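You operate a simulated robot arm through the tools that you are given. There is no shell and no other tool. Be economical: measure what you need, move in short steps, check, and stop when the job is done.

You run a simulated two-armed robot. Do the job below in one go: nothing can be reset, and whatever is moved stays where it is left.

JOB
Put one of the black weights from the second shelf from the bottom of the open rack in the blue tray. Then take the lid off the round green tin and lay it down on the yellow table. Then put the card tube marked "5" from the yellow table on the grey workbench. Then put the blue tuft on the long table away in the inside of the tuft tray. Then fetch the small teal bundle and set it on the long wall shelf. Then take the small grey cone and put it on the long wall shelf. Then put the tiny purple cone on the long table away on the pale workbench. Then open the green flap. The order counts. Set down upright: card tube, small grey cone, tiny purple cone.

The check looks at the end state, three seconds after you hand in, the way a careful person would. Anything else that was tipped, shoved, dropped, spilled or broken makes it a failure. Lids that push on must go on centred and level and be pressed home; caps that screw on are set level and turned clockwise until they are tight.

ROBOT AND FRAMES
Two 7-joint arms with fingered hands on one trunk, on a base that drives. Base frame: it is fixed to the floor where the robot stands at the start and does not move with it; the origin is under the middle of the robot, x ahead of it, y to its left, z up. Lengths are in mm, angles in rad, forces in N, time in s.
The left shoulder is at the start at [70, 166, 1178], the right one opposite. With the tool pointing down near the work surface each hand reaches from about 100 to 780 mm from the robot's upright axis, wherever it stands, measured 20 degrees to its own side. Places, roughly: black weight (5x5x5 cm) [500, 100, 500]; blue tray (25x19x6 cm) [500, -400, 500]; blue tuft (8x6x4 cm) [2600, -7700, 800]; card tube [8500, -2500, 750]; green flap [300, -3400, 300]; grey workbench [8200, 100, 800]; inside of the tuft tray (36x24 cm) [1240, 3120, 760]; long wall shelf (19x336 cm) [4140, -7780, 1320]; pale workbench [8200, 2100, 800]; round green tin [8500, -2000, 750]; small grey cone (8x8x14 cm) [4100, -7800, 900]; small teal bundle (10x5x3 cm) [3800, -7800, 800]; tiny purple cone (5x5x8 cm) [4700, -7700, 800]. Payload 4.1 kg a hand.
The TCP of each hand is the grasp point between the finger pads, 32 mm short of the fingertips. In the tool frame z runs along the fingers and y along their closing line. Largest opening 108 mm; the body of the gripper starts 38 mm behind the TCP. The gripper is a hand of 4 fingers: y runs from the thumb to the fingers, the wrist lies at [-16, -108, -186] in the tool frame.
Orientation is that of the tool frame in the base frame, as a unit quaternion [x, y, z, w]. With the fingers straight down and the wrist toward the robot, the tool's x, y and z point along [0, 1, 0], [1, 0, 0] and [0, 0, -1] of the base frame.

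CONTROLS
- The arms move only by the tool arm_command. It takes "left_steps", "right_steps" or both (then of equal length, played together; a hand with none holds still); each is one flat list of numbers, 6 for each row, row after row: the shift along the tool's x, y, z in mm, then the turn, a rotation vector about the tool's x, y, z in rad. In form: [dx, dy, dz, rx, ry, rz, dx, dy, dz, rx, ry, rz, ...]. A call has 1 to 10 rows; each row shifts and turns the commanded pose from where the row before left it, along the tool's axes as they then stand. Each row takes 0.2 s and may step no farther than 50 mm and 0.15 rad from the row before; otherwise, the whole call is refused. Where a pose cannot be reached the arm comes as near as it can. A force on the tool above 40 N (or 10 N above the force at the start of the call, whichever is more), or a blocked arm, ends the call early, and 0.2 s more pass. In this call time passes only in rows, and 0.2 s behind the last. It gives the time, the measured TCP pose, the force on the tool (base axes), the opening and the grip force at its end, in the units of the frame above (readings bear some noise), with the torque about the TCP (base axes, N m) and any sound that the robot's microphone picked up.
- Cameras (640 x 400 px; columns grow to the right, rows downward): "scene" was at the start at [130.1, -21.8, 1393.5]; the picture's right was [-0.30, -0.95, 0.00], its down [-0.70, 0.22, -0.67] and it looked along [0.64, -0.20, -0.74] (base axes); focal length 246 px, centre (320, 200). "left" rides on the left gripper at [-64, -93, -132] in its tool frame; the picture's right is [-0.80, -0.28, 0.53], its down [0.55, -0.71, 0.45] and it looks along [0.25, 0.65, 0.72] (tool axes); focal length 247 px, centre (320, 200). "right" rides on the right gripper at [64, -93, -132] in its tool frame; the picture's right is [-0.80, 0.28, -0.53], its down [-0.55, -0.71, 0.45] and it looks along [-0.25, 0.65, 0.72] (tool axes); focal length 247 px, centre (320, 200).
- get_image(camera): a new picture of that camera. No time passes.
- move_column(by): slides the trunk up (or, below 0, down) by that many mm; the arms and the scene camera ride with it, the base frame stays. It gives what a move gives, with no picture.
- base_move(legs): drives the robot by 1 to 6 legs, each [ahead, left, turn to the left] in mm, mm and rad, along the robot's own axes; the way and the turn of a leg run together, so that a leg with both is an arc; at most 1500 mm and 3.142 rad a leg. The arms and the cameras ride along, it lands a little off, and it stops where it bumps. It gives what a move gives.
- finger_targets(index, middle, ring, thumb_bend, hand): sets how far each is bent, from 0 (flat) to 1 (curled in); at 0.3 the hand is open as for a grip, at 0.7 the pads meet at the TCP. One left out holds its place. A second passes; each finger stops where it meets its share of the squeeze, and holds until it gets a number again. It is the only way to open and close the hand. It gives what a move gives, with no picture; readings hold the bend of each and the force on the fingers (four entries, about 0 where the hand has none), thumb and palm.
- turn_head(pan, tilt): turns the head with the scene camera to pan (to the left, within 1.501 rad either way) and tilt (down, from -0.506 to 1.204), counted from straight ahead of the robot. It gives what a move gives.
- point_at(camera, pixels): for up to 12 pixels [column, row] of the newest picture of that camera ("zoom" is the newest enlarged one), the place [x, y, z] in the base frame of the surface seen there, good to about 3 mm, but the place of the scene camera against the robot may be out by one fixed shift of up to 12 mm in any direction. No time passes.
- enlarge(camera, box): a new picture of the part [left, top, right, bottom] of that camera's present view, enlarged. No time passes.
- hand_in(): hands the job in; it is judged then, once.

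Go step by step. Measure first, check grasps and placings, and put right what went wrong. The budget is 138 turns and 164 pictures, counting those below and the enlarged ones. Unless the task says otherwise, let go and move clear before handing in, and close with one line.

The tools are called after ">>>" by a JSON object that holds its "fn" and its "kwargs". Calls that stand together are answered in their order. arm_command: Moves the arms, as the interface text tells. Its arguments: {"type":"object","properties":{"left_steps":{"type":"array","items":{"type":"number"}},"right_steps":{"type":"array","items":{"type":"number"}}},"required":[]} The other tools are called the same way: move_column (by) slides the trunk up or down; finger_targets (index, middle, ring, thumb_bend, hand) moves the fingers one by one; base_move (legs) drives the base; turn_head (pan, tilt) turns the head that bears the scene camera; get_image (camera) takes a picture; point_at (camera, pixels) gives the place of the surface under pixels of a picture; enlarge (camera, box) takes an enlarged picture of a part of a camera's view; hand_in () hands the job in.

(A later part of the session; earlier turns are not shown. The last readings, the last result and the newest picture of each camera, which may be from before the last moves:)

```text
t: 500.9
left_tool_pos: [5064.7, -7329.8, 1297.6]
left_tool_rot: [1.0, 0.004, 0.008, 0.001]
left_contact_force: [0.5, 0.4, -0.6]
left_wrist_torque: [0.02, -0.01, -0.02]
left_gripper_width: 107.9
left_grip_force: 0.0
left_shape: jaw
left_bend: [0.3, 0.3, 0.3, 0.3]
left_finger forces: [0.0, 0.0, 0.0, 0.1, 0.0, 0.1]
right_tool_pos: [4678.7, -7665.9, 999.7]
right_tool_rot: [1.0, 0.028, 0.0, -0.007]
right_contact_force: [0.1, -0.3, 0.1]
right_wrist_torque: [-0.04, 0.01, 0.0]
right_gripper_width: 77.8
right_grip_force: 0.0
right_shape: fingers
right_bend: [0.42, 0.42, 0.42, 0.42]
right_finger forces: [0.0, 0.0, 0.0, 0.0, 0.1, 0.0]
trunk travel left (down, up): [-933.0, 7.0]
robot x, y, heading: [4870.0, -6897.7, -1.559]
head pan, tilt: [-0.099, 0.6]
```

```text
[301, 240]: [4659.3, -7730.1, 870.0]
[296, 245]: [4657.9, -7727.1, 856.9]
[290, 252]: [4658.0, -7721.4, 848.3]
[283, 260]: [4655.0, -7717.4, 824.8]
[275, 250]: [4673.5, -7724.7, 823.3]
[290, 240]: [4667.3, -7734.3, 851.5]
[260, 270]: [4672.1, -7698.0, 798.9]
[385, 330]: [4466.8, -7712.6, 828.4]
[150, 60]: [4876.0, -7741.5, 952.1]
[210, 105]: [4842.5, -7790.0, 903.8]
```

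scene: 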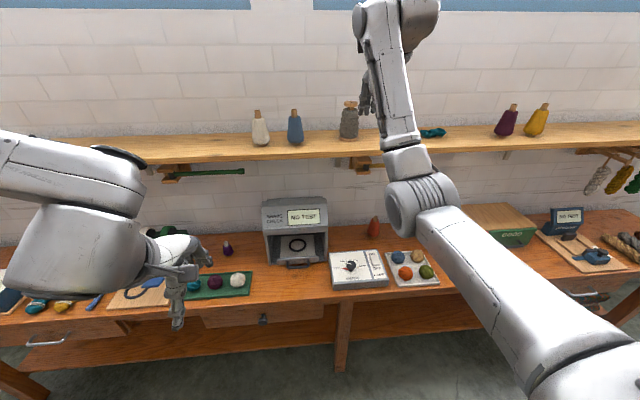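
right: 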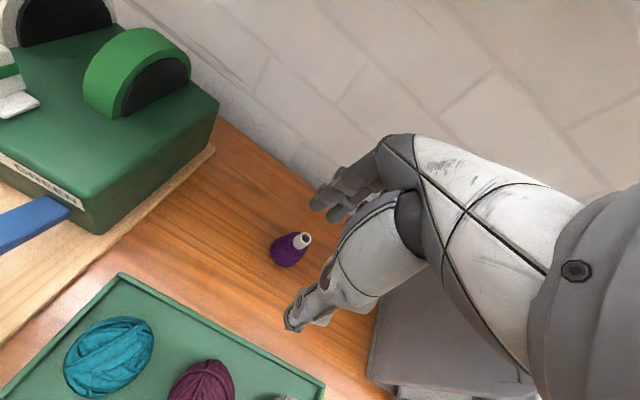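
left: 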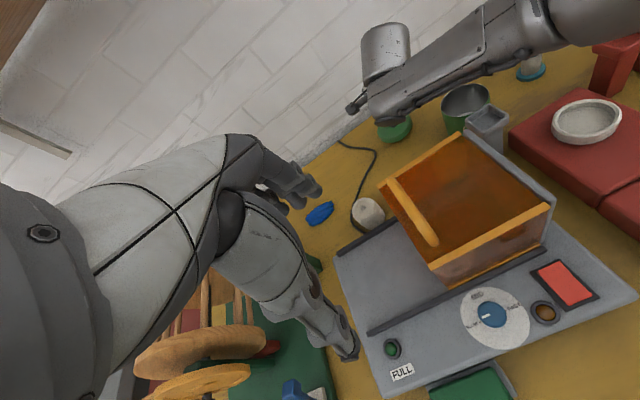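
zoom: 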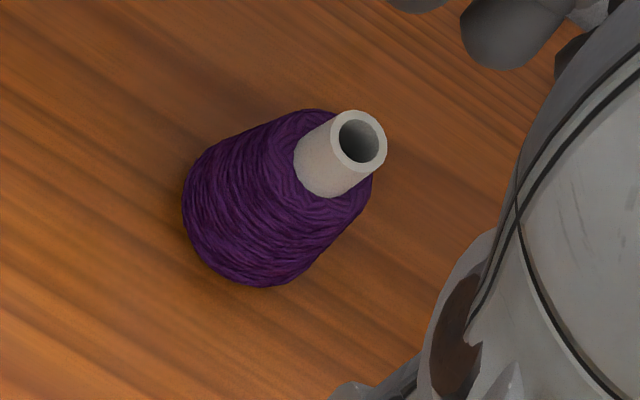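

Cone axis ≈[4660,-7736], top 879. I'll go above and down to z≈848, then grip.

>>> {"fn": "arm_command", "kwargs": {"right_steps": [-12, 35, 10, 0, 0, 0, -11, 35, 10, 0, 0, 0, 0, 0, 33, 0, 0, 0, 0, 0, 33, 0, 0, 0, 0, 0, 33, 0, 0, 0, 0, 0, 33, 0, 0, 0]}}

>>> {"fn": "get_image", "kwargs": {"camera": "right"}}

>>> {"fn": "finger_targets", "kwargs": {"hand": "right", "index": 0.7, "middle": 0.7, "ring": 0.7, "thumb_bend": 0.7}}

>>> {"fn": "arm_command", "kwargs": {"right_steps": [0, 0, -10, 0, 0, 0, 0, 0, -30, 0, 0, 0, 0, 0, -30, 0, 0, 0, 0, 0, -40, 0, 0, 0, 0, 0, -40, 0, 0, 0]}}

>>> {"fn": "get_image", "kwargs": {"camera": "right"}}

```text
t: 502.4
left_tool_pos: [5063.3, -7329.3, 1296.7]
left_tool_rot: [1.0, 0.005, 0.007, 0.002]
left_contact_force: [0.0, -0.7, 0.3]
left_wrist_torque: [-0.01, -0.02, 0.02]
left_gripper_width: 107.9
left_grip_force: 0.1
left_shape: jaw
left_bend: [0.3, 0.3, 0.3, 0.3]
left_finger forces: [0.1, 0.1, 0.0, 0.0, 0.0, 0.1]
right_tool_pos: [4657.0, -7724.8, 893.6]
right_tool_rot: [1.0, 0.026, 0.001, -0.002]
right_contact_force: [0.5, -0.6, -0.2]
right_wrist_torque: [0.02, -0.02, 0.01]
right_gripper_width: 77.1
right_grip_force: 0.1
right_shape: fingers
right_bend: [0.42, 0.42, 0.42, 0.42]
right_finger forces: [0.1, 0.1, 0.0, 0.1, 0.0, 0.0]
right hand out of reach, approached as far as the arm can: row 5, 6
trunk travel left (down, up): [-933.0, 7.0]
robot x, y, heading: [4877.0, -6900.2, -1.555]
head pan, tilt: [-0.099, 0.6]
```

```text
46 pictures are left
```

right: 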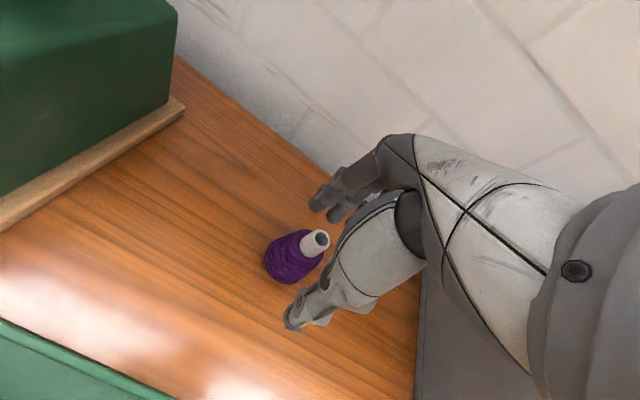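

```text
t: 503.4
left_tool_pos: [5064.9, -7330.0, 1296.4]
left_tool_rot: [1.0, 0.005, 0.008, 0.001]
left_contact_force: [0.2, -0.8, 0.6]
left_wrist_torque: [-0.02, -0.01, -0.01]
left_gripper_width: 108.0
left_grip_force: 0.1
left_shape: jaw
left_bend: [0.3, 0.3, 0.3, 0.3]
left_finger forces: [0.0, 0.1, 0.1, 0.0, 0.1, 0.0]
right_tool_pos: [4659.2, -7726.4, 891.4]
right_tool_rot: [1.0, 0.026, -0.001, -0.004]
right_contact_force: [0.4, 0.0, 0.3]
right_wrist_torque: [-0.01, -0.02, -0.01]
right_gripper_width: 13.4
right_grip_force: 4.4
right_shape: fingers
right_bend: [0.67, 0.68, 0.7, 0.66]
right_finger forces: [2.3, 2.0, 0.0, 0.0, 4.1, 0.0]
trunk travel left (down, up): [-933.0, 7.0]
robot x, y, heading: [4873.5, -6903.6, -1.558]
head pan, tilt: [-0.099, 0.6]
```

```text
t: 504.6
left_tool_pos: [5066.1, -7328.5, 1296.7]
left_tool_rot: [1.0, 0.003, 0.008, 0.001]
left_contact_force: [0.7, 0.1, -0.5]
left_wrist_torque: [0.04, 0.02, 0.01]
left_gripper_width: 107.9
left_grip_force: 0.0
left_shape: jaw
left_bend: [0.3, 0.3, 0.3, 0.3]
left_finger forces: [0.0, 0.1, 0.0, 0.0, 0.0, 0.1]
right_tool_pos: [4660.5, -7729.1, 1038.5]
right_tool_rot: [1.0, 0.027, 0.002, -0.006]
right_contact_force: [1.0, -0.1, -1.3]
right_wrist_torque: [0.01, 0.01, -0.03]
right_gripper_width: 13.3
right_grip_force: 4.5
right_shape: fingers
right_bend: [0.67, 0.68, 0.7, 0.66]
right_finger forces: [2.4, 2.0, 0.0, 0.1, 4.0, 0.0]
right hand out of reach, approached as far as the arm can: row 1
trunk travel left (down, up): [-933.0, 7.0]
robot x, y, heading: [4869.6, -6901.1, -1.559]
head pan, tilt: [-0.099, 0.6]
```

```text
45 pictures are left
```

right: 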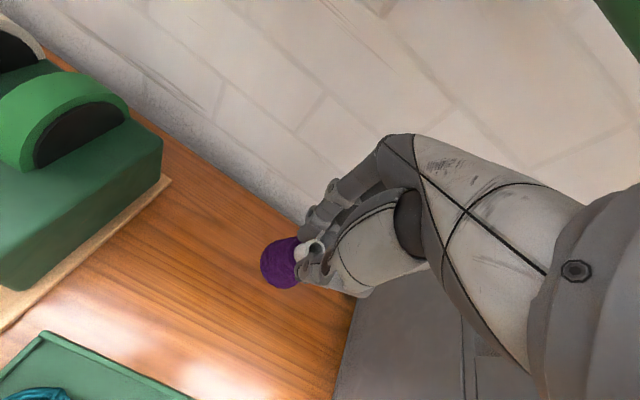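

The arm ran out of reach and only pinched the neck (4.4 N). I'll set it back down a bit deeper with the base 60 mm closer, then regrip lower.

>>> {"fn": "base_move", "kwargs": {"legs": [[70, 0, -0.01]]}}

>>> {"fn": "arm_command", "kwargs": {"right_steps": [0, -40, 20, 0, 0, 0, 0, 0, 40, 0, 0, 0, 0, 0, 40, 0, 0, 0, 0, 0, 30, 0, 0, 0, 0, 0, 15, 0, 0, 0]}}

>>> {"fn": "get_image", "kwargs": {"camera": "right"}}

```text
t: 505.6
left_tool_pos: [5062.5, -7392.8, 1299.1]
left_tool_rot: [1.0, 0.0, 0.008, 0.004]
left_contact_force: [-0.5, 0.7, -0.6]
left_wrist_torque: [-0.05, 0.01, -0.01]
left_gripper_width: 108.1
left_grip_force: 0.0
left_shape: jaw
left_bend: [0.3, 0.3, 0.3, 0.3]
left_finger forces: [0.0, 0.1, 0.1, 0.0, 0.0, 0.1]
right_tool_pos: [4653.6, -7791.8, 1044.4]
right_tool_rot: [1.0, 0.023, 0.001, -0.003]
right_contact_force: [-0.3, 2.5, 0.9]
right_wrist_torque: [-0.07, 0.0, 0.02]
right_gripper_width: 13.3
right_grip_force: 4.4
right_shape: fingers
right_bend: [0.67, 0.68, 0.7, 0.66]
right_finger forces: [2.3, 1.8, 0.0, 0.0, 4.1, 0.0]
trunk travel left (down, up): [-933.0, 7.0]
robot x, y, heading: [4874.7, -6970.3, -1.567]
head pan, tilt: [-0.099, 0.6]
```

```text
t: 506.8
left_tool_pos: [5060.7, -7397.6, 1297.5]
left_tool_rot: [1.0, 0.0, 0.008, 0.002]
left_contact_force: [-1.5, -0.2, -0.1]
left_wrist_torque: [-0.03, -0.03, 0.03]
left_gripper_width: 108.0
left_grip_force: 0.1
left_shape: jaw
left_bend: [0.3, 0.3, 0.3, 0.3]
left_finger forces: [0.0, 0.0, 0.1, 0.1, 0.0, 0.0]
right_tool_pos: [4652.5, -7755.1, 896.0]
right_tool_rot: [1.0, 0.023, 0.001, -0.006]
right_contact_force: [-0.2, -0.3, -0.2]
right_wrist_torque: [-0.03, -0.01, -0.02]
right_gripper_width: 13.2
right_grip_force: 3.9
right_shape: fingers
right_bend: [0.67, 0.68, 0.7, 0.66]
right_finger forces: [2.5, 1.9, 0.0, 0.0, 3.8, 0.0]
trunk travel left (down, up): [-933.0, 7.0]
robot x, y, heading: [4873.6, -6971.0, -1.569]
head pan, tilt: [-0.099, 0.6]
```

```text
44 pictures are left
```

right: 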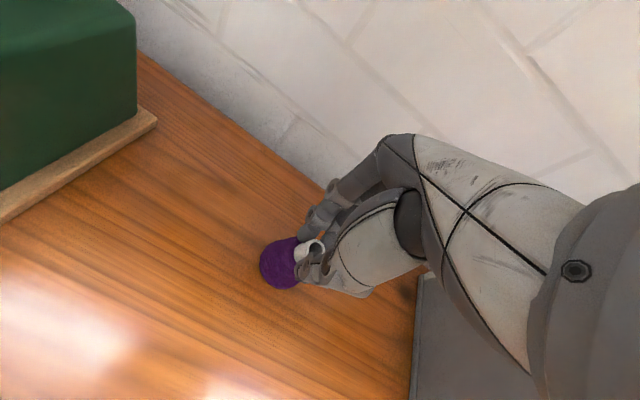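

>>> {"fn": "arm_command", "kwargs": {"right_steps": [0, 0, 3, 0, 0, 0, 0, 0, 2, 0, 0, 0]}}

>>> {"fn": "arm_command", "kwargs": {"right_steps": [0, 0, 2, 0, 0, 0]}}

>>> {"fn": "finger_targets", "kwargs": {"hand": "right", "index": 0.42, "middle": 0.42, "ring": 0.42, "thumb_bend": 0.42}}

>>> {"fn": "get_image", "kwargs": {"camera": "right"}}

>>> {"fn": "point_at", "kwargs": {"camera": "right", "pixels": [[315, 240], [305, 248], [295, 255], [285, 265], [275, 255], [290, 270]]}}

```text
t: 507.4
left_tool_pos: [5062.8, -7398.9, 1297.7]
left_tool_rot: [1.0, 0.0, 0.009, 0.003]
left_contact_force: [0.0, 0.0, 1.5]
left_wrist_torque: [0.0, 0.02, 0.01]
left_gripper_width: 108.0
left_grip_force: 0.1
left_shape: jaw
left_bend: [0.3, 0.3, 0.3, 0.3]
left_finger forces: [0.1, 0.0, 0.0, 0.1, 0.1, 0.1]
right_tool_pos: [4652.9, -7756.6, 891.7]
right_tool_rot: [1.0, 0.022, 0.001, -0.005]
right_contact_force: [-0.8, -0.7, 5.3]
right_wrist_torque: [0.0, 0.0, 0.0]
right_gripper_width: 13.0
right_grip_force: 5.4
right_shape: fingers
right_bend: [0.67, 0.68, 0.7, 0.66]
right_finger forces: [3.2, 3.2, 0.0, 0.1, 4.5, 0.1]
trunk travel left (down, up): [-933.0, 7.0]
robot x, y, heading: [4875.2, -6968.3, -1.569]
head pan, tilt: [-0.099, 0.6]
```

```text
t: 507.8
left_tool_pos: [5063.5, -7397.8, 1296.9]
left_tool_rot: [1.0, 0.0, 0.007, 0.002]
left_contact_force: [-0.1, 0.6, 0.0]
left_wrist_torque: [0.06, 0.01, 0.04]
left_gripper_width: 107.8
left_grip_force: 0.1
left_shape: jaw
left_bend: [0.3, 0.3, 0.3, 0.3]
left_finger forces: [0.0, 0.1, 0.0, 0.0, 0.1, 0.0]
right_tool_pos: [4652.2, -7756.4, 889.5]
right_tool_rot: [1.0, 0.023, 0.0, -0.004]
right_contact_force: [1.0, -1.7, 9.9]
right_wrist_torque: [-0.13, -0.04, -0.03]
right_gripper_width: 13.2
right_grip_force: 7.6
right_shape: fingers
right_bend: [0.68, 0.68, 0.7, 0.66]
right_finger forces: [6.4, 4.3, 0.0, 0.0, 4.7, 0.0]
trunk travel left (down, up): [-933.0, 7.0]
robot x, y, heading: [4877.4, -6972.3, -1.571]
head pan, tilt: [-0.099, 0.6]
```

```text
t: 508.8
left_tool_pos: [5062.3, -7399.5, 1296.0]
left_tool_rot: [1.0, 0.0, 0.008, 0.0]
left_contact_force: [-0.1, -0.8, -0.9]
left_wrist_torque: [-0.01, -0.02, 0.02]
left_gripper_width: 107.9
left_grip_force: 0.2
left_shape: jaw
left_bend: [0.3, 0.3, 0.3, 0.3]
left_finger forces: [0.1, 0.0, 0.0, 0.0, 0.1, 0.0]
right_tool_pos: [4651.5, -7755.8, 886.9]
right_tool_rot: [1.0, 0.023, 0.001, -0.007]
right_contact_force: [-0.8, 0.5, -0.6]
right_wrist_torque: [-0.03, -0.01, 0.02]
right_gripper_width: 76.6
right_grip_force: 0.0
right_shape: fingers
right_bend: [0.42, 0.42, 0.42, 0.42]
right_finger forces: [0.0, 0.0, 0.0, 0.0, 0.0, 0.0]
trunk travel left (down, up): [-933.0, 7.0]
robot x, y, heading: [4872.4, -6965.9, -1.574]
head pan, tilt: [-0.099, 0.6]
```

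```text
43 pictures are left
```

right: 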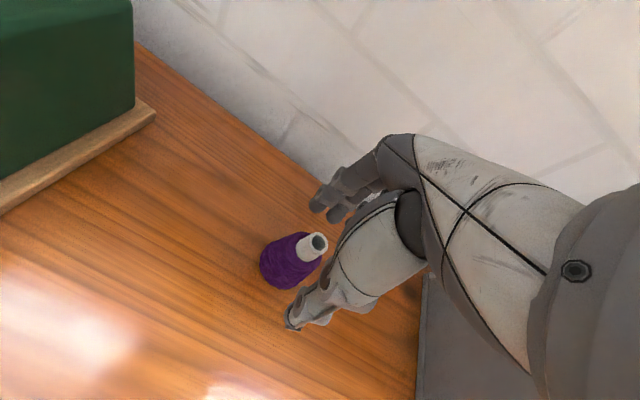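

```text
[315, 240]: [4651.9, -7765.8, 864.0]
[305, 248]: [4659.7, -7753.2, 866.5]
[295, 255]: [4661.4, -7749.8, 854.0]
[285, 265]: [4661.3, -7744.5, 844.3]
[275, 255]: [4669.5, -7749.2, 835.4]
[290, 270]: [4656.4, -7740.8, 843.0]
```

It stands upright. I'll shift 6 mm, go down 40 mm and grip the body.

>>> {"fn": "arm_command", "kwargs": {"right_steps": [6, 5, 12, 0, 0, 0, 0, 0, 14, 0, 0, 0, 0, 0, 14, 0, 0, 0]}}

>>> {"fn": "finger_targets", "kwargs": {"hand": "right", "index": 0.7, "middle": 0.7, "ring": 0.7, "thumb_bend": 0.7}}

>>> {"fn": "arm_command", "kwargs": {"right_steps": [0, 0, -10, 0, 0, 0, 0, 0, -30, 0, 0, 0, 0, 0, -40, 0, 0, 0, 0, 0, -40, 0, 0, 0, 0, 0, -40, 0, 0, 0]}}

>>> {"fn": "get_image", "kwargs": {"camera": "right"}}

```text
t: 509.6
left_tool_pos: [5061.0, -7400.9, 1296.7]
left_tool_rot: [1.0, 0.0, 0.008, 0.001]
left_contact_force: [0.1, -0.1, -0.4]
left_wrist_torque: [-0.01, -0.01, 0.0]
left_gripper_width: 108.0
left_grip_force: 0.1
left_shape: jaw
left_bend: [0.3, 0.3, 0.3, 0.3]
left_finger forces: [0.0, 0.0, 0.1, 0.1, 0.0, 0.1]
right_tool_pos: [4657.9, -7759.5, 846.6]
right_tool_rot: [1.0, 0.023, 0.0, -0.007]
right_contact_force: [0.1, 0.7, 0.6]
right_wrist_torque: [-0.02, 0.02, 0.02]
right_gripper_width: 76.5
right_grip_force: 0.0
right_shape: fingers
right_bend: [0.42, 0.42, 0.42, 0.42]
right_finger forces: [0.0, 0.0, 0.0, 0.1, 0.0, 0.1]
trunk travel left (down, up): [-933.0, 7.0]
robot x, y, heading: [4876.2, -6970.4, -1.572]
head pan, tilt: [-0.099, 0.6]
```

```text
t: 510.6
left_tool_pos: [5062.6, -7399.8, 1296.9]
left_tool_rot: [1.0, 0.001, 0.008, 0.002]
left_contact_force: [-0.8, -0.2, 0.2]
left_wrist_torque: [-0.03, 0.0, 0.03]
left_gripper_width: 108.0
left_grip_force: 0.0
left_shape: jaw
left_bend: [0.3, 0.3, 0.3, 0.3]
left_finger forces: [0.0, 0.0, 0.0, 0.0, 0.0, 0.0]
right_tool_pos: [4658.1, -7760.4, 847.6]
right_tool_rot: [1.0, 0.023, 0.001, -0.007]
right_contact_force: [0.6, -0.4, 2.7]
right_wrist_torque: [-0.01, 0.04, 0.03]
right_gripper_width: 31.7
right_grip_force: 12.7
right_shape: fingers
right_bend: [0.63, 0.62, 0.7, 0.58]
right_finger forces: [4.3, 8.7, 0.1, 0.1, 12.4, 0.1]
trunk travel left (down, up): [-933.0, 7.0]
robot x, y, heading: [4874.9, -6970.2, -1.575]
head pan, tilt: [-0.099, 0.6]
```

```text
t: 511.8
left_tool_pos: [5062.3, -7399.0, 1296.9]
left_tool_rot: [1.0, 0.0, 0.008, 0.002]
left_contact_force: [-0.3, 0.6, 0.0]
left_wrist_torque: [-0.01, -0.02, 0.01]
left_gripper_width: 108.0
left_grip_force: 0.1
left_shape: jaw
left_bend: [0.3, 0.3, 0.3, 0.3]
left_finger forces: [0.0, 0.0, 0.0, 0.0, 0.0, 0.0]
right_tool_pos: [4655.6, -7760.6, 1007.9]
right_tool_rot: [1.0, 0.022, 0.001, -0.006]
right_contact_force: [-0.1, -0.1, -0.7]
right_wrist_torque: [0.01, -0.04, 0.01]
right_gripper_width: 31.4
right_grip_force: 12.0
right_shape: fingers
right_bend: [0.63, 0.62, 0.7, 0.58]
right_finger forces: [4.2, 7.6, 0.1, 0.1, 12.1, 0.0]
trunk travel left (down, up): [-933.0, 7.0]
robot x, y, heading: [4874.8, -6970.1, -1.57]
head pan, tilt: [-0.099, 0.6]
```

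```text
42 pictures are left
```

right: 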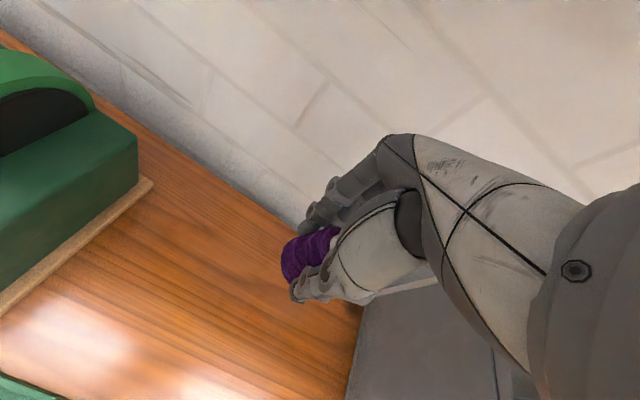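

The purple cone is held firmly (12 N). I'll retract it and drive back out of the passage toward the pale workbench.

>>> {"fn": "arm_command", "kwargs": {"right_steps": [0, -48, 0, 0, 0, 0, 0, -48, 0, 0, 0, 0, 0, -48, 0, 0, 0, 0, 0, -48, 0, 0, 0, 0, 0, -48, 0, 0, 0, 0]}}

>>> {"fn": "base_move", "kwargs": {"legs": [[-80, 1400, 0], [0, 1310, 0], [-1400, 0, 0], [-420, 0, 0]]}}

```text
t: 513.0
left_tool_pos: [5061.3, -7396.8, 1297.1]
left_tool_rot: [1.0, -0.001, 0.008, 0.003]
left_contact_force: [-0.1, 0.3, 0.2]
left_wrist_torque: [-0.01, -0.01, 0.05]
left_gripper_width: 107.8
left_grip_force: 0.0
left_shape: jaw
left_bend: [0.3, 0.3, 0.3, 0.3]
left_finger forces: [0.0, 0.0, 0.0, 0.0, 0.0, 0.0]
right_tool_pos: [4647.3, -7521.2, 1010.8]
right_tool_rot: [1.0, 0.023, 0.0, -0.006]
right_contact_force: [0.5, 1.3, -0.9]
right_wrist_torque: [-0.02, 0.0, 0.0]
right_gripper_width: 31.3
right_grip_force: 12.4
right_shape: fingers
right_bend: [0.63, 0.62, 0.7, 0.58]
right_finger forces: [4.4, 7.6, 0.1, 0.0, 12.0, 0.1]
trunk travel left (down, up): [-933.0, 7.0]
robot x, y, heading: [4875.3, -6967.7, -1.567]
head pan, tilt: [-0.099, 0.6]
```

```text
t: 534.9
left_tool_pos: [7754.8, -5469.4, 1295.8]
left_tool_rot: [1.0, 0.008, 0.008, 0.001]
left_contact_force: [0.3, -0.9, 0.0]
left_wrist_torque: [-0.01, -0.03, -0.01]
left_gripper_width: 108.1
left_grip_force: 0.1
left_shape: jaw
left_bend: [0.3, 0.3, 0.3, 0.3]
left_finger forces: [0.0, 0.1, 0.1, 0.1, 0.0, 0.0]
right_tool_pos: [7343.6, -5600.5, 1009.6]
right_tool_rot: [0.999, 0.033, 0.0, -0.009]
right_contact_force: [0.0, -0.1, -0.7]
right_wrist_torque: [-0.02, 0.01, -0.01]
right_gripper_width: 31.4
right_grip_force: 11.9
right_shape: fingers
right_bend: [0.63, 0.62, 0.7, 0.58]
right_finger forces: [4.4, 7.7, 0.2, 0.0, 11.9, 0.0]
trunk travel left (down, up): [-933.0, 7.0]
robot x, y, heading: [7559.0, -5040.7, -1.555]
head pan, tilt: [-0.099, 0.6]
```

>>> {"fn": "base_move", "kwargs": {"legs": [[-1420, -292, 0], [-1420, -292, 0], [0, 0, 1.555]]}}

```text
t: 553.0
left_tool_pos: [7353.1, -1985.4, 1295.7]
left_tool_rot: [0.717, 0.697, 0.007, -0.004]
left_contact_force: [1.2, 0.2, -0.6]
left_wrist_torque: [-0.02, 0.01, -0.01]
left_gripper_width: 108.1
left_grip_force: 0.0
left_shape: jaw
left_bend: [0.3, 0.3, 0.3, 0.3]
left_finger forces: [0.1, 0.1, 0.0, 0.0, 0.0, 0.0]
right_tool_pos: [7466.5, -2400.4, 1010.6]
right_tool_rot: [0.7, 0.714, -0.005, -0.006]
right_contact_force: [-0.8, -0.2, 0.1]
right_wrist_torque: [-0.01, -0.02, -0.01]
right_gripper_width: 31.1
right_grip_force: 11.4
right_shape: fingers
right_bend: [0.64, 0.62, 0.7, 0.58]
right_finger forces: [4.3, 7.5, 0.1, 0.1, 11.4, 0.1]
trunk travel left (down, up): [-933.0, 7.0]
robot x, y, heading: [6916.3, -2161.6, -0.024]
head pan, tilt: [-0.099, 0.6]
```

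>>> {"fn": "base_move", "kwargs": {"legs": [[0, 1490, 0.024], [0, 1490, 0], [0, 1400, 0]]}}

>>> {"fn": "turn_head", "kwargs": {"pan": 0.0, "tilt": 0.5}}

>>> {"fn": "get_image", "kwargs": {"camera": "scene"}}

```text
t: 573.9
left_tool_pos: [7286.3, 2414.9, 1296.4]
left_tool_rot: [0.702, 0.712, 0.007, -0.006]
left_contact_force: [-0.2, 0.1, -0.6]
left_wrist_torque: [-0.02, -0.02, 0.04]
left_gripper_width: 108.0
left_grip_force: 0.0
left_shape: jaw
left_bend: [0.3, 0.3, 0.3, 0.3]
left_finger forces: [0.0, 0.0, 0.0, 0.0, 0.0, 0.0]
right_tool_pos: [7414.4, 2002.9, 1009.6]
right_tool_rot: [0.687, 0.727, -0.005, -0.005]
right_contact_force: [1.2, -0.3, -0.5]
right_wrist_torque: [-0.04, 0.01, -0.02]
right_gripper_width: 30.7
right_grip_force: 12.0
right_shape: fingers
right_bend: [0.64, 0.62, 0.7, 0.58]
right_finger forces: [4.4, 7.4, 0.0, 0.0, 11.4, 0.0]
trunk travel left (down, up): [-933.0, 7.0]
robot x, y, heading: [6856.3, 2221.8, 0.017]
head pan, tilt: [-0.099, 0.6]
```

```text
t: 574.6
left_tool_pos: [7287.3, 2416.2, 1296.1]
left_tool_rot: [0.703, 0.712, 0.007, -0.004]
left_contact_force: [-0.8, 0.5, 0.8]
left_wrist_torque: [-0.02, -0.03, 0.02]
left_gripper_width: 108.2
left_grip_force: 0.1
left_shape: jaw
left_bend: [0.3, 0.3, 0.3, 0.3]
left_finger forces: [0.1, 0.0, 0.1, 0.0, 0.1, 0.0]
right_tool_pos: [7414.5, 2004.1, 1009.6]
right_tool_rot: [0.686, 0.727, -0.005, -0.005]
right_contact_force: [-0.2, 0.7, 0.4]
right_wrist_torque: [-0.01, -0.02, 0.0]
right_gripper_width: 30.9
right_grip_force: 11.7
right_shape: fingers
right_bend: [0.64, 0.62, 0.7, 0.58]
right_finger forces: [4.5, 7.4, 0.0, 0.1, 11.5, 0.0]
trunk travel left (down, up): [-933.0, 7.0]
robot x, y, heading: [6857.6, 2221.5, 0.011]
head pan, tilt: [0.0, 0.499]
```

```text
41 pictures are left
```

scene: 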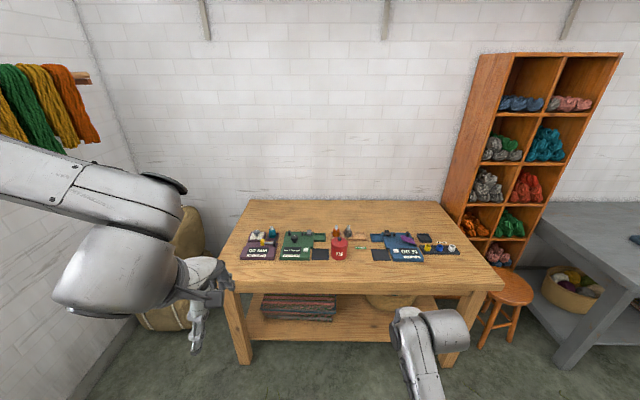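

The pale workbench is ahead with free surface on its right front. I'll measure.

>>> {"fn": "point_at", "kwargs": {"camera": "scene", "pixels": [[430, 278], [450, 275], [400, 280], [350, 280], [300, 285], [340, 297], [440, 255], [470, 270], [400, 220]]}}

```text
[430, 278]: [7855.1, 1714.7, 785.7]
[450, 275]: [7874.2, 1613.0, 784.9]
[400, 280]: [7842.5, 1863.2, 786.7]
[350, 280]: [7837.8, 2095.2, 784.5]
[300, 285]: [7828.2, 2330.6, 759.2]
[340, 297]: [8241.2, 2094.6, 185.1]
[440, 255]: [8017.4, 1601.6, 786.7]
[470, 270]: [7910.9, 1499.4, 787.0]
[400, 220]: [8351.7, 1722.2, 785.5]
```

Target spot [7925,1680]. I'll position the base, lower the trunk 130 mm and extend the arm.

>>> {"fn": "base_move", "kwargs": {"legs": [[311, -324, -0.011]]}}

>>> {"fn": "arm_command", "kwargs": {"right_steps": [0, 40, 0, 0, 0, 0, 0, 40, 0, 0, 0, 0, 0, 40, 0, 0, 0, 0, 0, 40, 0, 0, 0, 0, 0, 40, 0, 0, 0, 0]}}

>>> {"fn": "move_column", "kwargs": {"by": -135}}

>>> {"fn": "get_image", "kwargs": {"camera": "right"}}

>>> {"fn": "point_at", "kwargs": {"camera": "right", "pixels": [[285, 270], [290, 280], [260, 300], [240, 250], [280, 330], [200, 300], [300, 240]]}}

```text
t: 577.3
left_tool_pos: [7599.6, 2088.0, 1296.0]
left_tool_rot: [0.708, 0.707, 0.006, -0.004]
left_contact_force: [-0.5, 0.5, 0.6]
left_wrist_torque: [-0.04, -0.01, -0.01]
left_gripper_width: 108.3
left_grip_force: 0.0
left_shape: jaw
left_bend: [0.3, 0.3, 0.3, 0.3]
left_finger forces: [0.0, 0.0, 0.0, 0.0, 0.0, 0.0]
right_tool_pos: [7723.2, 1675.4, 1011.0]
right_tool_rot: [0.691, 0.723, -0.005, -0.005]
right_contact_force: [0.4, -0.2, -0.8]
right_wrist_torque: [0.01, 0.01, -0.02]
right_gripper_width: 30.7
right_grip_force: 11.5
right_shape: fingers
right_bend: [0.64, 0.62, 0.7, 0.58]
right_finger forces: [4.5, 7.5, 0.1, 0.1, 11.5, 0.0]
trunk travel left (down, up): [-933.0, 7.0]
robot x, y, heading: [7170.1, 1901.3, 0.006]
head pan, tilt: [0.0, 0.499]
```

```text
t: 578.5
left_tool_pos: [7602.6, 2088.0, 1295.7]
left_tool_rot: [0.707, 0.707, 0.006, -0.005]
left_contact_force: [-0.2, 0.2, -0.7]
left_wrist_torque: [-0.02, -0.03, -0.01]
left_gripper_width: 108.1
left_grip_force: 0.1
left_shape: jaw
left_bend: [0.3, 0.3, 0.3, 0.3]
left_finger forces: [0.0, 0.0, 0.1, 0.1, 0.0, 0.1]
right_tool_pos: [7926.9, 1683.1, 1001.6]
right_tool_rot: [0.69, 0.724, -0.005, -0.006]
right_contact_force: [0.2, -0.8, 0.1]
right_wrist_torque: [0.01, 0.02, 0.02]
right_gripper_width: 30.7
right_grip_force: 11.7
right_shape: fingers
right_bend: [0.64, 0.62, 0.7, 0.58]
right_finger forces: [4.6, 7.5, 0.1, 0.1, 11.5, 0.0]
trunk travel left (down, up): [-933.0, 7.0]
robot x, y, heading: [7168.8, 1900.4, 0.002]
head pan, tilt: [0.0, 0.499]
```

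```text
t: 580.1
left_tool_pos: [7600.1, 2088.3, 1161.9]
left_tool_rot: [0.707, 0.707, 0.008, -0.004]
left_contact_force: [0.4, 0.4, -0.1]
left_wrist_torque: [-0.01, -0.03, -0.03]
left_gripper_width: 108.1
left_grip_force: 0.0
left_shape: jaw
left_bend: [0.3, 0.3, 0.3, 0.3]
left_finger forces: [0.0, 0.1, 0.1, 0.1, 0.1, 0.1]
right_tool_pos: [7926.3, 1683.0, 868.3]
right_tool_rot: [0.691, 0.723, -0.005, -0.005]
right_contact_force: [-0.4, 0.2, 0.0]
right_wrist_torque: [0.01, 0.02, -0.01]
right_gripper_width: 30.7
right_grip_force: 11.5
right_shape: fingers
right_bend: [0.64, 0.62, 0.7, 0.58]
right_finger forces: [4.6, 7.5, 0.1, 0.0, 11.5, 0.1]
trunk travel left (down, up): [-798.0, 142.0]
robot x, y, heading: [7167.9, 1898.3, 0.006]
head pan, tilt: [0.0, 0.499]
```

```text
40 pictures are left
```

right: 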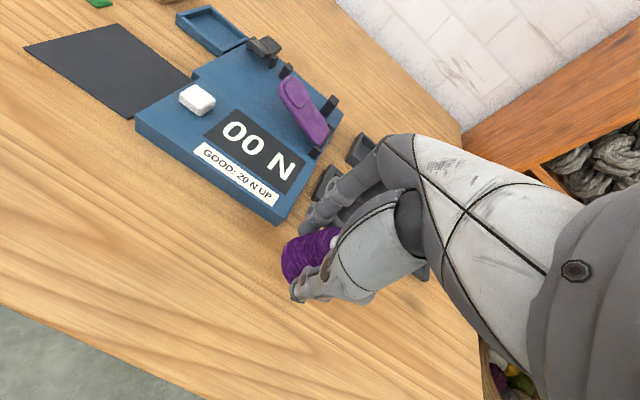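

```text
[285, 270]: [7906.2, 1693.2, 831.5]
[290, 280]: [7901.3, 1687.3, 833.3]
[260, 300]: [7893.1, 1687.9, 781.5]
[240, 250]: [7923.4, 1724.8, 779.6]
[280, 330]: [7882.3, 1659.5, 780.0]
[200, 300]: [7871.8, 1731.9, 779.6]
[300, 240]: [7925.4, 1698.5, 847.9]
```

Bench top is 780, so 40 mm to go. I'll check the dark item beyond the fingers at (325,178), then lower 35 mm.

>>> {"fn": "point_at", "kwargs": {"camera": "right", "pixels": [[325, 178], [360, 150], [285, 205], [320, 190], [425, 270]]}}

>>> {"fn": "arm_command", "kwargs": {"right_steps": [0, 0, 20, 0, 0, 0, 0, 0, 15, 0, 0, 0]}}

>>> {"fn": "arm_command", "kwargs": {"right_steps": [0, 0, 3, 0, 0, 0]}}

>>> {"fn": "arm_command", "kwargs": {"right_steps": [0, 0, 2, 0, 0, 0]}}

```text
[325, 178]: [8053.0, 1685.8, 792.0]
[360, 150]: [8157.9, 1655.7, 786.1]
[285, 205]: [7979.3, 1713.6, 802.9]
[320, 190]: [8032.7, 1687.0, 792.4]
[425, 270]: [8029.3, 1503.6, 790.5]
```

```text
t: 580.7
left_tool_pos: [7600.2, 2087.9, 1161.6]
left_tool_rot: [0.707, 0.707, 0.007, -0.004]
left_contact_force: [-0.1, 0.3, -0.6]
left_wrist_torque: [0.0, 0.03, -0.02]
left_gripper_width: 108.0
left_grip_force: 0.1
left_shape: jaw
left_bend: [0.3, 0.3, 0.3, 0.3]
left_finger forces: [0.1, 0.0, 0.0, 0.0, 0.1, 0.0]
right_tool_pos: [7923.7, 1682.9, 832.6]
right_tool_rot: [0.691, 0.723, -0.004, -0.006]
right_contact_force: [0.2, 0.5, -0.7]
right_wrist_torque: [0.02, 0.03, 0.01]
right_gripper_width: 30.7
right_grip_force: 12.1
right_shape: fingers
right_bend: [0.64, 0.62, 0.7, 0.58]
right_finger forces: [4.5, 7.5, 0.2, 0.0, 11.4, 0.0]
trunk travel left (down, up): [-798.0, 142.0]
robot x, y, heading: [7172.6, 1900.1, 0.007]
head pan, tilt: [0.0, 0.499]
```

```text
t: 581.1
left_tool_pos: [7600.7, 2087.5, 1160.8]
left_tool_rot: [0.707, 0.707, 0.006, -0.004]
left_contact_force: [0.7, -0.1, -0.4]
left_wrist_torque: [0.05, 0.0, 0.03]
left_gripper_width: 108.0
left_grip_force: 0.1
left_shape: jaw
left_bend: [0.3, 0.3, 0.3, 0.3]
left_finger forces: [0.1, 0.0, 0.0, 0.0, 0.1, 0.0]
right_tool_pos: [7924.0, 1682.3, 830.7]
right_tool_rot: [0.691, 0.723, -0.004, -0.005]
right_contact_force: [0.3, 0.1, -0.6]
right_wrist_torque: [0.0, 0.03, 0.0]
right_gripper_width: 30.7
right_grip_force: 12.1
right_shape: fingers
right_bend: [0.64, 0.62, 0.7, 0.58]
right_finger forces: [4.5, 7.4, 0.2, 0.0, 11.5, 0.0]
trunk travel left (down, up): [-798.0, 142.0]
robot x, y, heading: [7169.6, 1899.8, 0.001]
head pan, tilt: [0.0, 0.499]
```

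```text
t: 581.5
left_tool_pos: [7600.7, 2088.1, 1162.6]
left_tool_rot: [0.707, 0.707, 0.007, -0.004]
left_contact_force: [0.0, -0.6, -0.3]
left_wrist_torque: [0.01, 0.02, -0.02]
left_gripper_width: 107.9
left_grip_force: 0.0
left_shape: jaw
left_bend: [0.3, 0.3, 0.3, 0.3]
left_finger forces: [0.1, 0.0, 0.0, 0.0, 0.1, 0.1]
right_tool_pos: [7925.1, 1684.3, 829.3]
right_tool_rot: [0.691, 0.723, -0.005, -0.006]
right_contact_force: [-0.1, 0.5, 0.9]
right_wrist_torque: [-0.02, -0.02, 0.01]
right_gripper_width: 30.4
right_grip_force: 12.5
right_shape: fingers
right_bend: [0.64, 0.62, 0.7, 0.58]
right_finger forces: [4.4, 7.8, 0.1, 0.1, 11.6, 0.1]
trunk travel left (down, up): [-798.0, 142.0]
robot x, y, heading: [7168.3, 1900.7, 0.003]
head pan, tilt: [0.0, 0.499]
```

Just touching. I'll press 1.5 mm more, then open only moderately (the blue device's corner is at x≈7979) and rise.

>>> {"fn": "arm_command", "kwargs": {"right_steps": [0, 0, 1.5, 0, 0, 0]}}

>>> {"fn": "finger_targets", "kwargs": {"hand": "right", "index": 0.52, "middle": 0.52, "ring": 0.55, "thumb_bend": 0.42}}

>>> {"fn": "move_column", "kwargs": {"by": 140}}

>>> {"fn": "get_image", "kwargs": {"camera": "right"}}

```text
t: 581.9
left_tool_pos: [7598.4, 2089.1, 1161.6]
left_tool_rot: [0.707, 0.707, 0.007, -0.004]
left_contact_force: [0.1, 0.2, 0.1]
left_wrist_torque: [0.01, 0.01, 0.01]
left_gripper_width: 107.9
left_grip_force: 0.1
left_shape: jaw
left_bend: [0.3, 0.3, 0.3, 0.3]
left_finger forces: [0.1, 0.0, 0.0, 0.0, 0.1, 0.0]
right_tool_pos: [7926.6, 1682.6, 828.8]
right_tool_rot: [0.69, 0.724, -0.003, -0.005]
right_contact_force: [-0.2, 0.7, 3.8]
right_wrist_torque: [-0.02, 0.02, 0.01]
right_gripper_width: 30.5
right_grip_force: 12.6
right_shape: fingers
right_bend: [0.64, 0.62, 0.7, 0.58]
right_finger forces: [4.6, 8.4, 0.1, 0.0, 12.4, 0.1]
trunk travel left (down, up): [-798.0, 142.0]
robot x, y, heading: [7167.5, 1901.6, -0.0]
head pan, tilt: [0.0, 0.499]
```

```text
t: 582.9
left_tool_pos: [7600.4, 2087.7, 1161.1]
left_tool_rot: [0.706, 0.708, 0.007, -0.004]
left_contact_force: [0.7, 0.1, 0.7]
left_wrist_torque: [0.02, -0.02, 0.02]
left_gripper_width: 108.0
left_grip_force: 0.1
left_shape: jaw
left_bend: [0.3, 0.3, 0.3, 0.3]
left_finger forces: [0.1, 0.0, 0.0, 0.0, 0.0, 0.1]
right_tool_pos: [7924.9, 1683.8, 826.3]
right_tool_rot: [0.69, 0.723, -0.005, -0.005]
right_contact_force: [0.8, -0.3, -0.2]
right_wrist_torque: [0.01, 0.0, -0.01]
right_gripper_width: 63.3
right_grip_force: 0.0
right_shape: fingers
right_bend: [0.52, 0.52, 0.55, 0.42]
right_finger forces: [0.0, 0.1, 0.0, 0.1, 0.0, 0.0]
trunk travel left (down, up): [-798.0, 142.0]
robot x, y, heading: [7172.5, 1899.7, -0.001]
head pan, tilt: [0.0, 0.499]
```

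```text
t: 584.6
left_tool_pos: [7600.5, 2089.3, 1300.5]
left_tool_rot: [0.707, 0.707, 0.007, -0.004]
left_contact_force: [0.4, -0.5, -0.8]
left_wrist_torque: [0.0, 0.01, 0.02]
left_gripper_width: 107.9
left_grip_force: 0.0
left_shape: jaw
left_bend: [0.3, 0.3, 0.3, 0.3]
left_finger forces: [0.0, 0.0, 0.0, 0.1, 0.0, 0.1]
right_tool_pos: [7924.8, 1683.3, 966.4]
right_tool_rot: [0.69, 0.723, -0.004, -0.005]
right_contact_force: [0.7, 0.2, -0.3]
right_wrist_torque: [0.01, -0.02, -0.02]
right_gripper_width: 63.4
right_grip_force: 0.1
right_shape: fingers
right_bend: [0.52, 0.52, 0.55, 0.42]
right_finger forces: [0.0, 0.0, 0.0, 0.1, 0.1, 0.1]
trunk travel left (down, up): [-938.0, 2.0]
robot x, y, heading: [7169.9, 1901.7, 0.005]
head pan, tilt: [0.0, 0.499]
```

```text
39 pictures are left
```

right: 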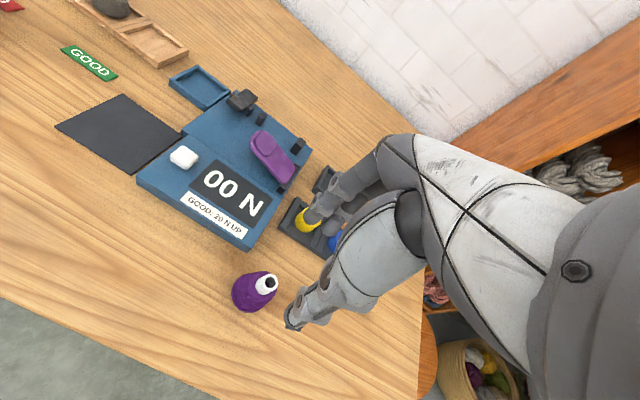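

The purple cone stands on the pale bench. Last, the green flap: I'll drive back toward the start area through the corridor.

>>> {"fn": "base_move", "kwargs": {"legs": [[-350, 0, 0], [0, -1360, 0], [0, -1350, 0], [-1400, 0, 0], [-900, 0, 0]]}}

```text
t: 610.6
left_tool_pos: [4960.4, -637.4, 1301.8]
left_tool_rot: [0.705, 0.709, 0.006, -0.005]
left_contact_force: [-0.7, -0.1, -0.2]
left_wrist_torque: [0.02, 0.0, 0.01]
left_gripper_width: 107.9
left_grip_force: 0.1
left_shape: jaw
left_bend: [0.3, 0.3, 0.3, 0.3]
left_finger forces: [0.0, 0.0, 0.1, 0.0, 0.1, 0.0]
right_tool_pos: [5285.2, -1039.7, 966.1]
right_tool_rot: [0.689, 0.725, -0.005, -0.005]
right_contact_force: [0.4, 0.6, -0.7]
right_wrist_torque: [-0.01, 0.02, -0.01]
right_gripper_width: 63.2
right_grip_force: 0.0
right_shape: fingers
right_bend: [0.52, 0.52, 0.55, 0.42]
right_finger forces: [0.1, 0.0, 0.0, 0.1, 0.1, 0.0]
trunk travel left (down, up): [-938.0, 2.0]
robot x, y, heading: [4529.0, -825.4, 0.007]
head pan, tilt: [0.0, 0.499]
```

>>> {"fn": "base_move", "kwargs": {"legs": [[-1250, 0, 0], [-1130, 0, 0], [0, 0, -1.578], [900, -300, 0]]}}

>>> {"fn": "turn_head", "kwargs": {"pan": -0.6, "tilt": 0.35}}

>>> {"fn": "get_image", "kwargs": {"camera": "scene"}}

>>> {"fn": "point_at", "kwargs": {"camera": "scene", "pixels": [[320, 200], [320, 240], [360, 220], [400, 240], [440, 240], [480, 240], [280, 240], [240, 240], [400, 200], [360, 280], [440, 300], [520, 260]]}}

```text
t: 630.7
left_tool_pos: [2009.9, -2178.2, 1301.7]
left_tool_rot: [1.0, -0.007, 0.008, 0.002]
left_contact_force: [0.3, 0.9, 0.0]
left_wrist_torque: [0.02, -0.04, -0.02]
left_gripper_width: 107.7
left_grip_force: 0.0
left_shape: jaw
left_bend: [0.3, 0.3, 0.3, 0.3]
left_finger forces: [0.0, 0.0, 0.0, 0.1, 0.1, 0.0]
right_tool_pos: [1601.2, -2498.7, 966.9]
right_tool_rot: [1.0, 0.016, 0.001, -0.006]
right_contact_force: [0.0, 0.4, 0.1]
right_wrist_torque: [0.02, 0.0, 0.03]
right_gripper_width: 63.2
right_grip_force: 0.0
right_shape: fingers
right_bend: [0.52, 0.52, 0.55, 0.42]
right_finger forces: [0.0, 0.1, 0.0, 0.1, 0.1, 0.0]
trunk travel left (down, up): [-938.0, 2.0]
robot x, y, heading: [1829.0, -1746.0, -1.586]
head pan, tilt: [0.0, 0.499]
```

```text
t: 631.7
left_tool_pos: [2008.6, -2180.6, 1300.8]
left_tool_rot: [1.0, -0.007, 0.008, 0.002]
left_contact_force: [0.1, -0.8, -0.4]
left_wrist_torque: [0.0, 0.01, 0.01]
left_gripper_width: 108.1
left_grip_force: 0.1
left_shape: jaw
left_bend: [0.3, 0.3, 0.3, 0.3]
left_finger forces: [0.1, 0.0, 0.0, 0.1, 0.0, 0.0]
right_tool_pos: [1599.8, -2499.0, 967.6]
right_tool_rot: [1.0, 0.016, 0.001, -0.008]
right_contact_force: [0.3, 0.8, 0.2]
right_wrist_torque: [-0.01, -0.01, 0.03]
right_gripper_width: 63.2
right_grip_force: 0.1
right_shape: fingers
right_bend: [0.52, 0.52, 0.55, 0.42]
right_finger forces: [0.1, 0.0, 0.1, 0.0, 0.0, 0.0]
trunk travel left (down, up): [-938.0, 2.0]
robot x, y, heading: [1827.0, -1746.5, -1.591]
head pan, tilt: [-0.6, 0.351]
```

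```text
38 pictures are left
```

scene: 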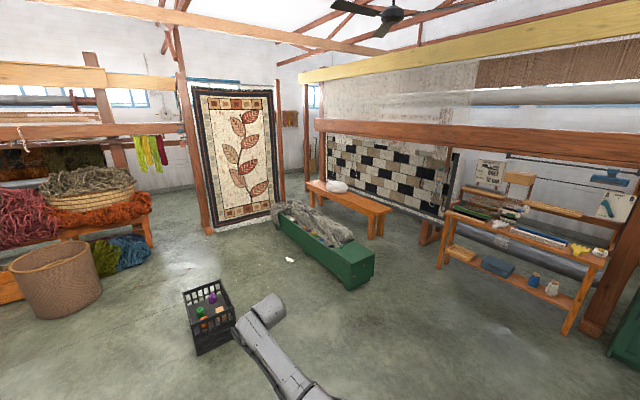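

```text
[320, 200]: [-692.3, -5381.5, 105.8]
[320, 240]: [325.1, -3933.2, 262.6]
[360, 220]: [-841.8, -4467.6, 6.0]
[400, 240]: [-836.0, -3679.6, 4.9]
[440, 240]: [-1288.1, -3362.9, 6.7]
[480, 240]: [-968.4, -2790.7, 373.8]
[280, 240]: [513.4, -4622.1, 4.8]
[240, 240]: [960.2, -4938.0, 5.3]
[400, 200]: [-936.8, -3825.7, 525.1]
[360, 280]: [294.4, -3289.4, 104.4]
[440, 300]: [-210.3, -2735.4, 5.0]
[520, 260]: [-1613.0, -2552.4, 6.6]
```

The green trough's near end is at (350,265). I'll enlarge it to see the flap.

>>> {"fn": "enlarge", "kwargs": {"camera": "scene", "box": [270, 195, 390, 295]}}

>>> {"fn": "point_at", "kwargs": {"camera": "zoom", "pixels": [[380, 370], [550, 320], [560, 260], [400, 300], [475, 330], [475, 290], [430, 250], [300, 250], [380, 330], [540, 300]]}}

```text
4.00 times, centred on (330, 245) of scene
```

zoom: 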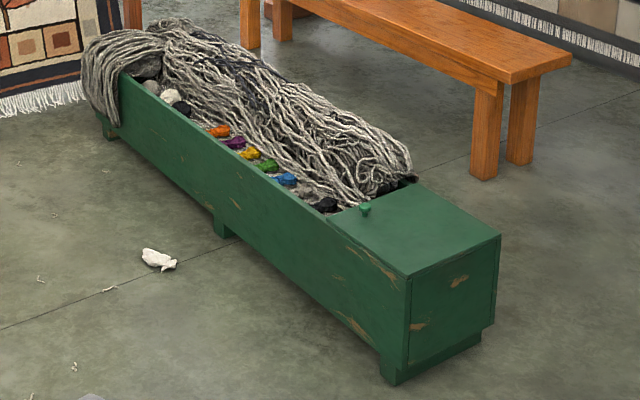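

```text
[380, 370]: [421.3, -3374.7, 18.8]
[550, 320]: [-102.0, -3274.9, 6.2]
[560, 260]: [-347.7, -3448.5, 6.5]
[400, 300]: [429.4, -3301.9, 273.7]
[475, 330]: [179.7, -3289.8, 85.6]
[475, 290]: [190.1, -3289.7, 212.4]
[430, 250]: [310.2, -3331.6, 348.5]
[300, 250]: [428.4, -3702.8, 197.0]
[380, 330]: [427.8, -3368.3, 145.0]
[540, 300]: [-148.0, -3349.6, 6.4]
```

The flap is the trough's top lid at its near end, with a small knob at its far edge (zoom (365,208)). I'll measure the knob, lid corners and the crate before approaching from the side.

>>> {"fn": "enlarge", "kwargs": {"camera": "scene", "box": [340, 230, 404, 270]}}

>>> {"fn": "point_at", "kwargs": {"camera": "scene", "pixels": [[361, 247], [361, 249], [353, 248], [374, 241], [395, 254], [373, 263], [187, 293], [233, 305], [195, 352], [238, 335], [289, 260], [365, 250]]}}

```text
10.00 times, centred on (372, 250) of scene
```

zoom: 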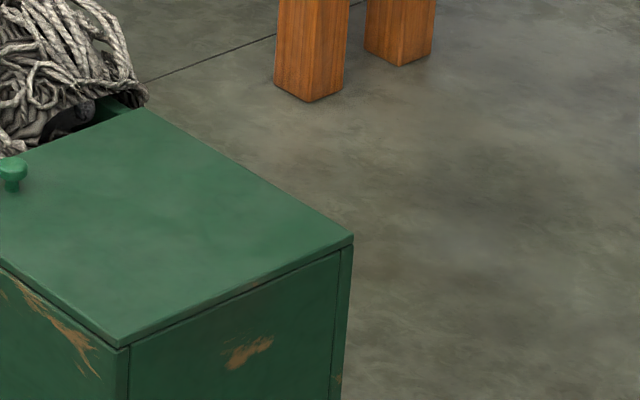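

```text
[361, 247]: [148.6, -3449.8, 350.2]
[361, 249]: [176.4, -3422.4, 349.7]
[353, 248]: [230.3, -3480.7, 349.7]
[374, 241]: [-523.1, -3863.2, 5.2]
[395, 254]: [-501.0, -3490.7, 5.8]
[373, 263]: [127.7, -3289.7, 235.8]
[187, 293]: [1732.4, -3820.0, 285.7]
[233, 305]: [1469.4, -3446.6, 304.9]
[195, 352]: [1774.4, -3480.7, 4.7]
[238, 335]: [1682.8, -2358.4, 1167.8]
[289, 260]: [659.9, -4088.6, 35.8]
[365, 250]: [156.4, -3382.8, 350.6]
```

The crate begins at x≈1469, leaving room for me at x≈1020. I'll turn to face -x and drive beside the trough, lowering the trunk on the way.

>>> {"fn": "base_move", "kwargs": {"legs": [[0, 0, -1.55], [790, 0, 0], [0, 1000, 0], [0, 830, 0]]}}

>>> {"fn": "turn_head", "kwargs": {"pan": -0.15, "tilt": 0.9}}

>>> {"fn": "get_image", "kwargs": {"camera": "scene"}}

```text
t: 648.5
left_tool_pos: [617.4, -3747.1, 1301.8]
left_tool_rot: [0.711, -0.703, 0.004, 0.007]
left_contact_force: [-0.1, -0.7, 0.6]
left_wrist_torque: [0.01, 0.0, -0.01]
left_gripper_width: 108.0
left_grip_force: 0.1
left_shape: jaw
left_bend: [0.3, 0.3, 0.3, 0.3]
left_finger forces: [0.0, 0.0, 0.0, 0.0, 0.0, 0.0]
right_tool_pos: [287.6, -3346.1, 966.8]
right_tool_rot: [0.727, -0.686, 0.006, -0.005]
right_contact_force: [0.0, 0.0, 0.4]
right_wrist_torque: [-0.01, 0.02, -0.01]
right_gripper_width: 63.2
right_grip_force: 0.0
right_shape: fingers
right_bend: [0.52, 0.52, 0.55, 0.42]
right_finger forces: [0.0, 0.1, 0.1, 0.0, 0.0, 0.0]
trunk travel left (down, up): [-938.0, 2.0]
robot x, y, heading: [1046.1, -3555.1, -3.13]
head pan, tilt: [-0.6, 0.351]
```

```text
t: 649.4
left_tool_pos: [618.7, -3749.3, 1301.6]
left_tool_rot: [0.711, -0.703, 0.005, 0.007]
left_contact_force: [0.0, -0.6, -0.7]
left_wrist_torque: [0.0, 0.0, 0.02]
left_gripper_width: 108.0
left_grip_force: 0.2
left_shape: jaw
left_bend: [0.3, 0.3, 0.3, 0.3]
left_finger forces: [0.0, 0.0, 0.1, 0.0, 0.1, 0.0]
right_tool_pos: [288.9, -3347.2, 967.1]
right_tool_rot: [0.727, -0.686, 0.006, -0.004]
right_contact_force: [1.2, 0.2, -0.4]
right_wrist_torque: [-0.01, 0.0, -0.01]
right_gripper_width: 63.4
right_grip_force: 0.1
right_shape: fingers
right_bend: [0.52, 0.52, 0.55, 0.42]
right_finger forces: [0.0, 0.1, 0.0, 0.0, 0.0, 0.0]
trunk travel left (down, up): [-938.0, 2.0]
robot x, y, heading: [1050.1, -3555.5, -3.125]
head pan, tilt: [-0.15, 0.901]
```

```text
35 pictures are left
```

scene: 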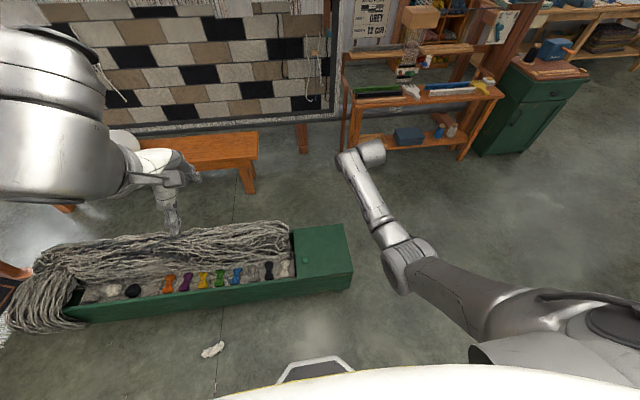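

The lid is at (322,250) with its knob near (305,259). I'll zoom in and measure.

>>> {"fn": "enlarge", "kwargs": {"camera": "scene", "box": [276, 215, 372, 295]}}

>>> {"fn": "point_at", "kwargs": {"camera": "zoom", "pixels": [[192, 215], [192, 223], [130, 290], [120, 85], [465, 60], [500, 280], [180, 330], [250, 200], [140, 200], [100, 200], [400, 350]]}}

```text
5.00 times, centred on (324, 255) of scene
```

zoom: 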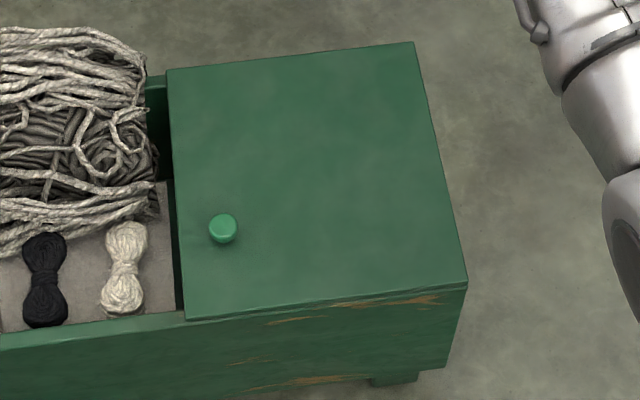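

```text
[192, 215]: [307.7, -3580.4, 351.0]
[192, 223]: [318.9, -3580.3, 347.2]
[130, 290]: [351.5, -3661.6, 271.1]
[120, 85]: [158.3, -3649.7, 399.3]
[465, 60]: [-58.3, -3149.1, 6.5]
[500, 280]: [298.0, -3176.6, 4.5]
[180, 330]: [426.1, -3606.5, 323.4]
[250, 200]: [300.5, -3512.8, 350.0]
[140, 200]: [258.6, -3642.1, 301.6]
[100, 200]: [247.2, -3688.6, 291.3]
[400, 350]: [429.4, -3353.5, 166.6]
```

>>> {"fn": "point_at", "kwargs": {"camera": "zoom", "pixels": [[223, 222], [223, 232], [215, 228], [231, 228], [223, 245], [205, 228], [176, 250], [450, 250], [185, 318], [416, 44]]}}

>>> {"fn": "get_image", "kwargs": {"camera": "right"}}

```text
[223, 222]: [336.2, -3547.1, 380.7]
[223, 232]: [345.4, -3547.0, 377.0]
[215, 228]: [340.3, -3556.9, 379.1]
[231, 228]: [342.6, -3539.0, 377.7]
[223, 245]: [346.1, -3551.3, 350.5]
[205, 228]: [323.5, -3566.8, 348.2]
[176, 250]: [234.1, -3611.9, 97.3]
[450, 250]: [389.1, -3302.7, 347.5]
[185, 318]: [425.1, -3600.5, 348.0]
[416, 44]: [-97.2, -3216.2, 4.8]
```

```text
33 pictures are left
```

right: 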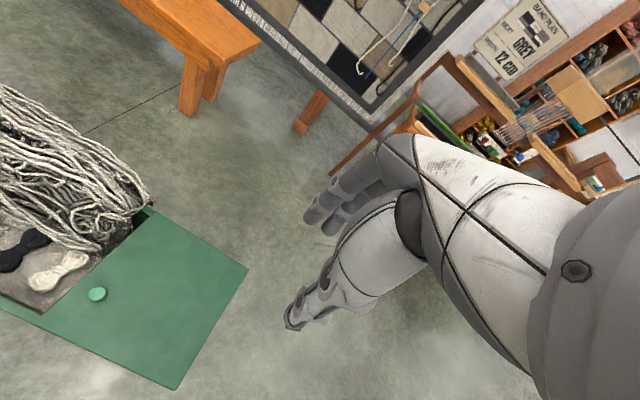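

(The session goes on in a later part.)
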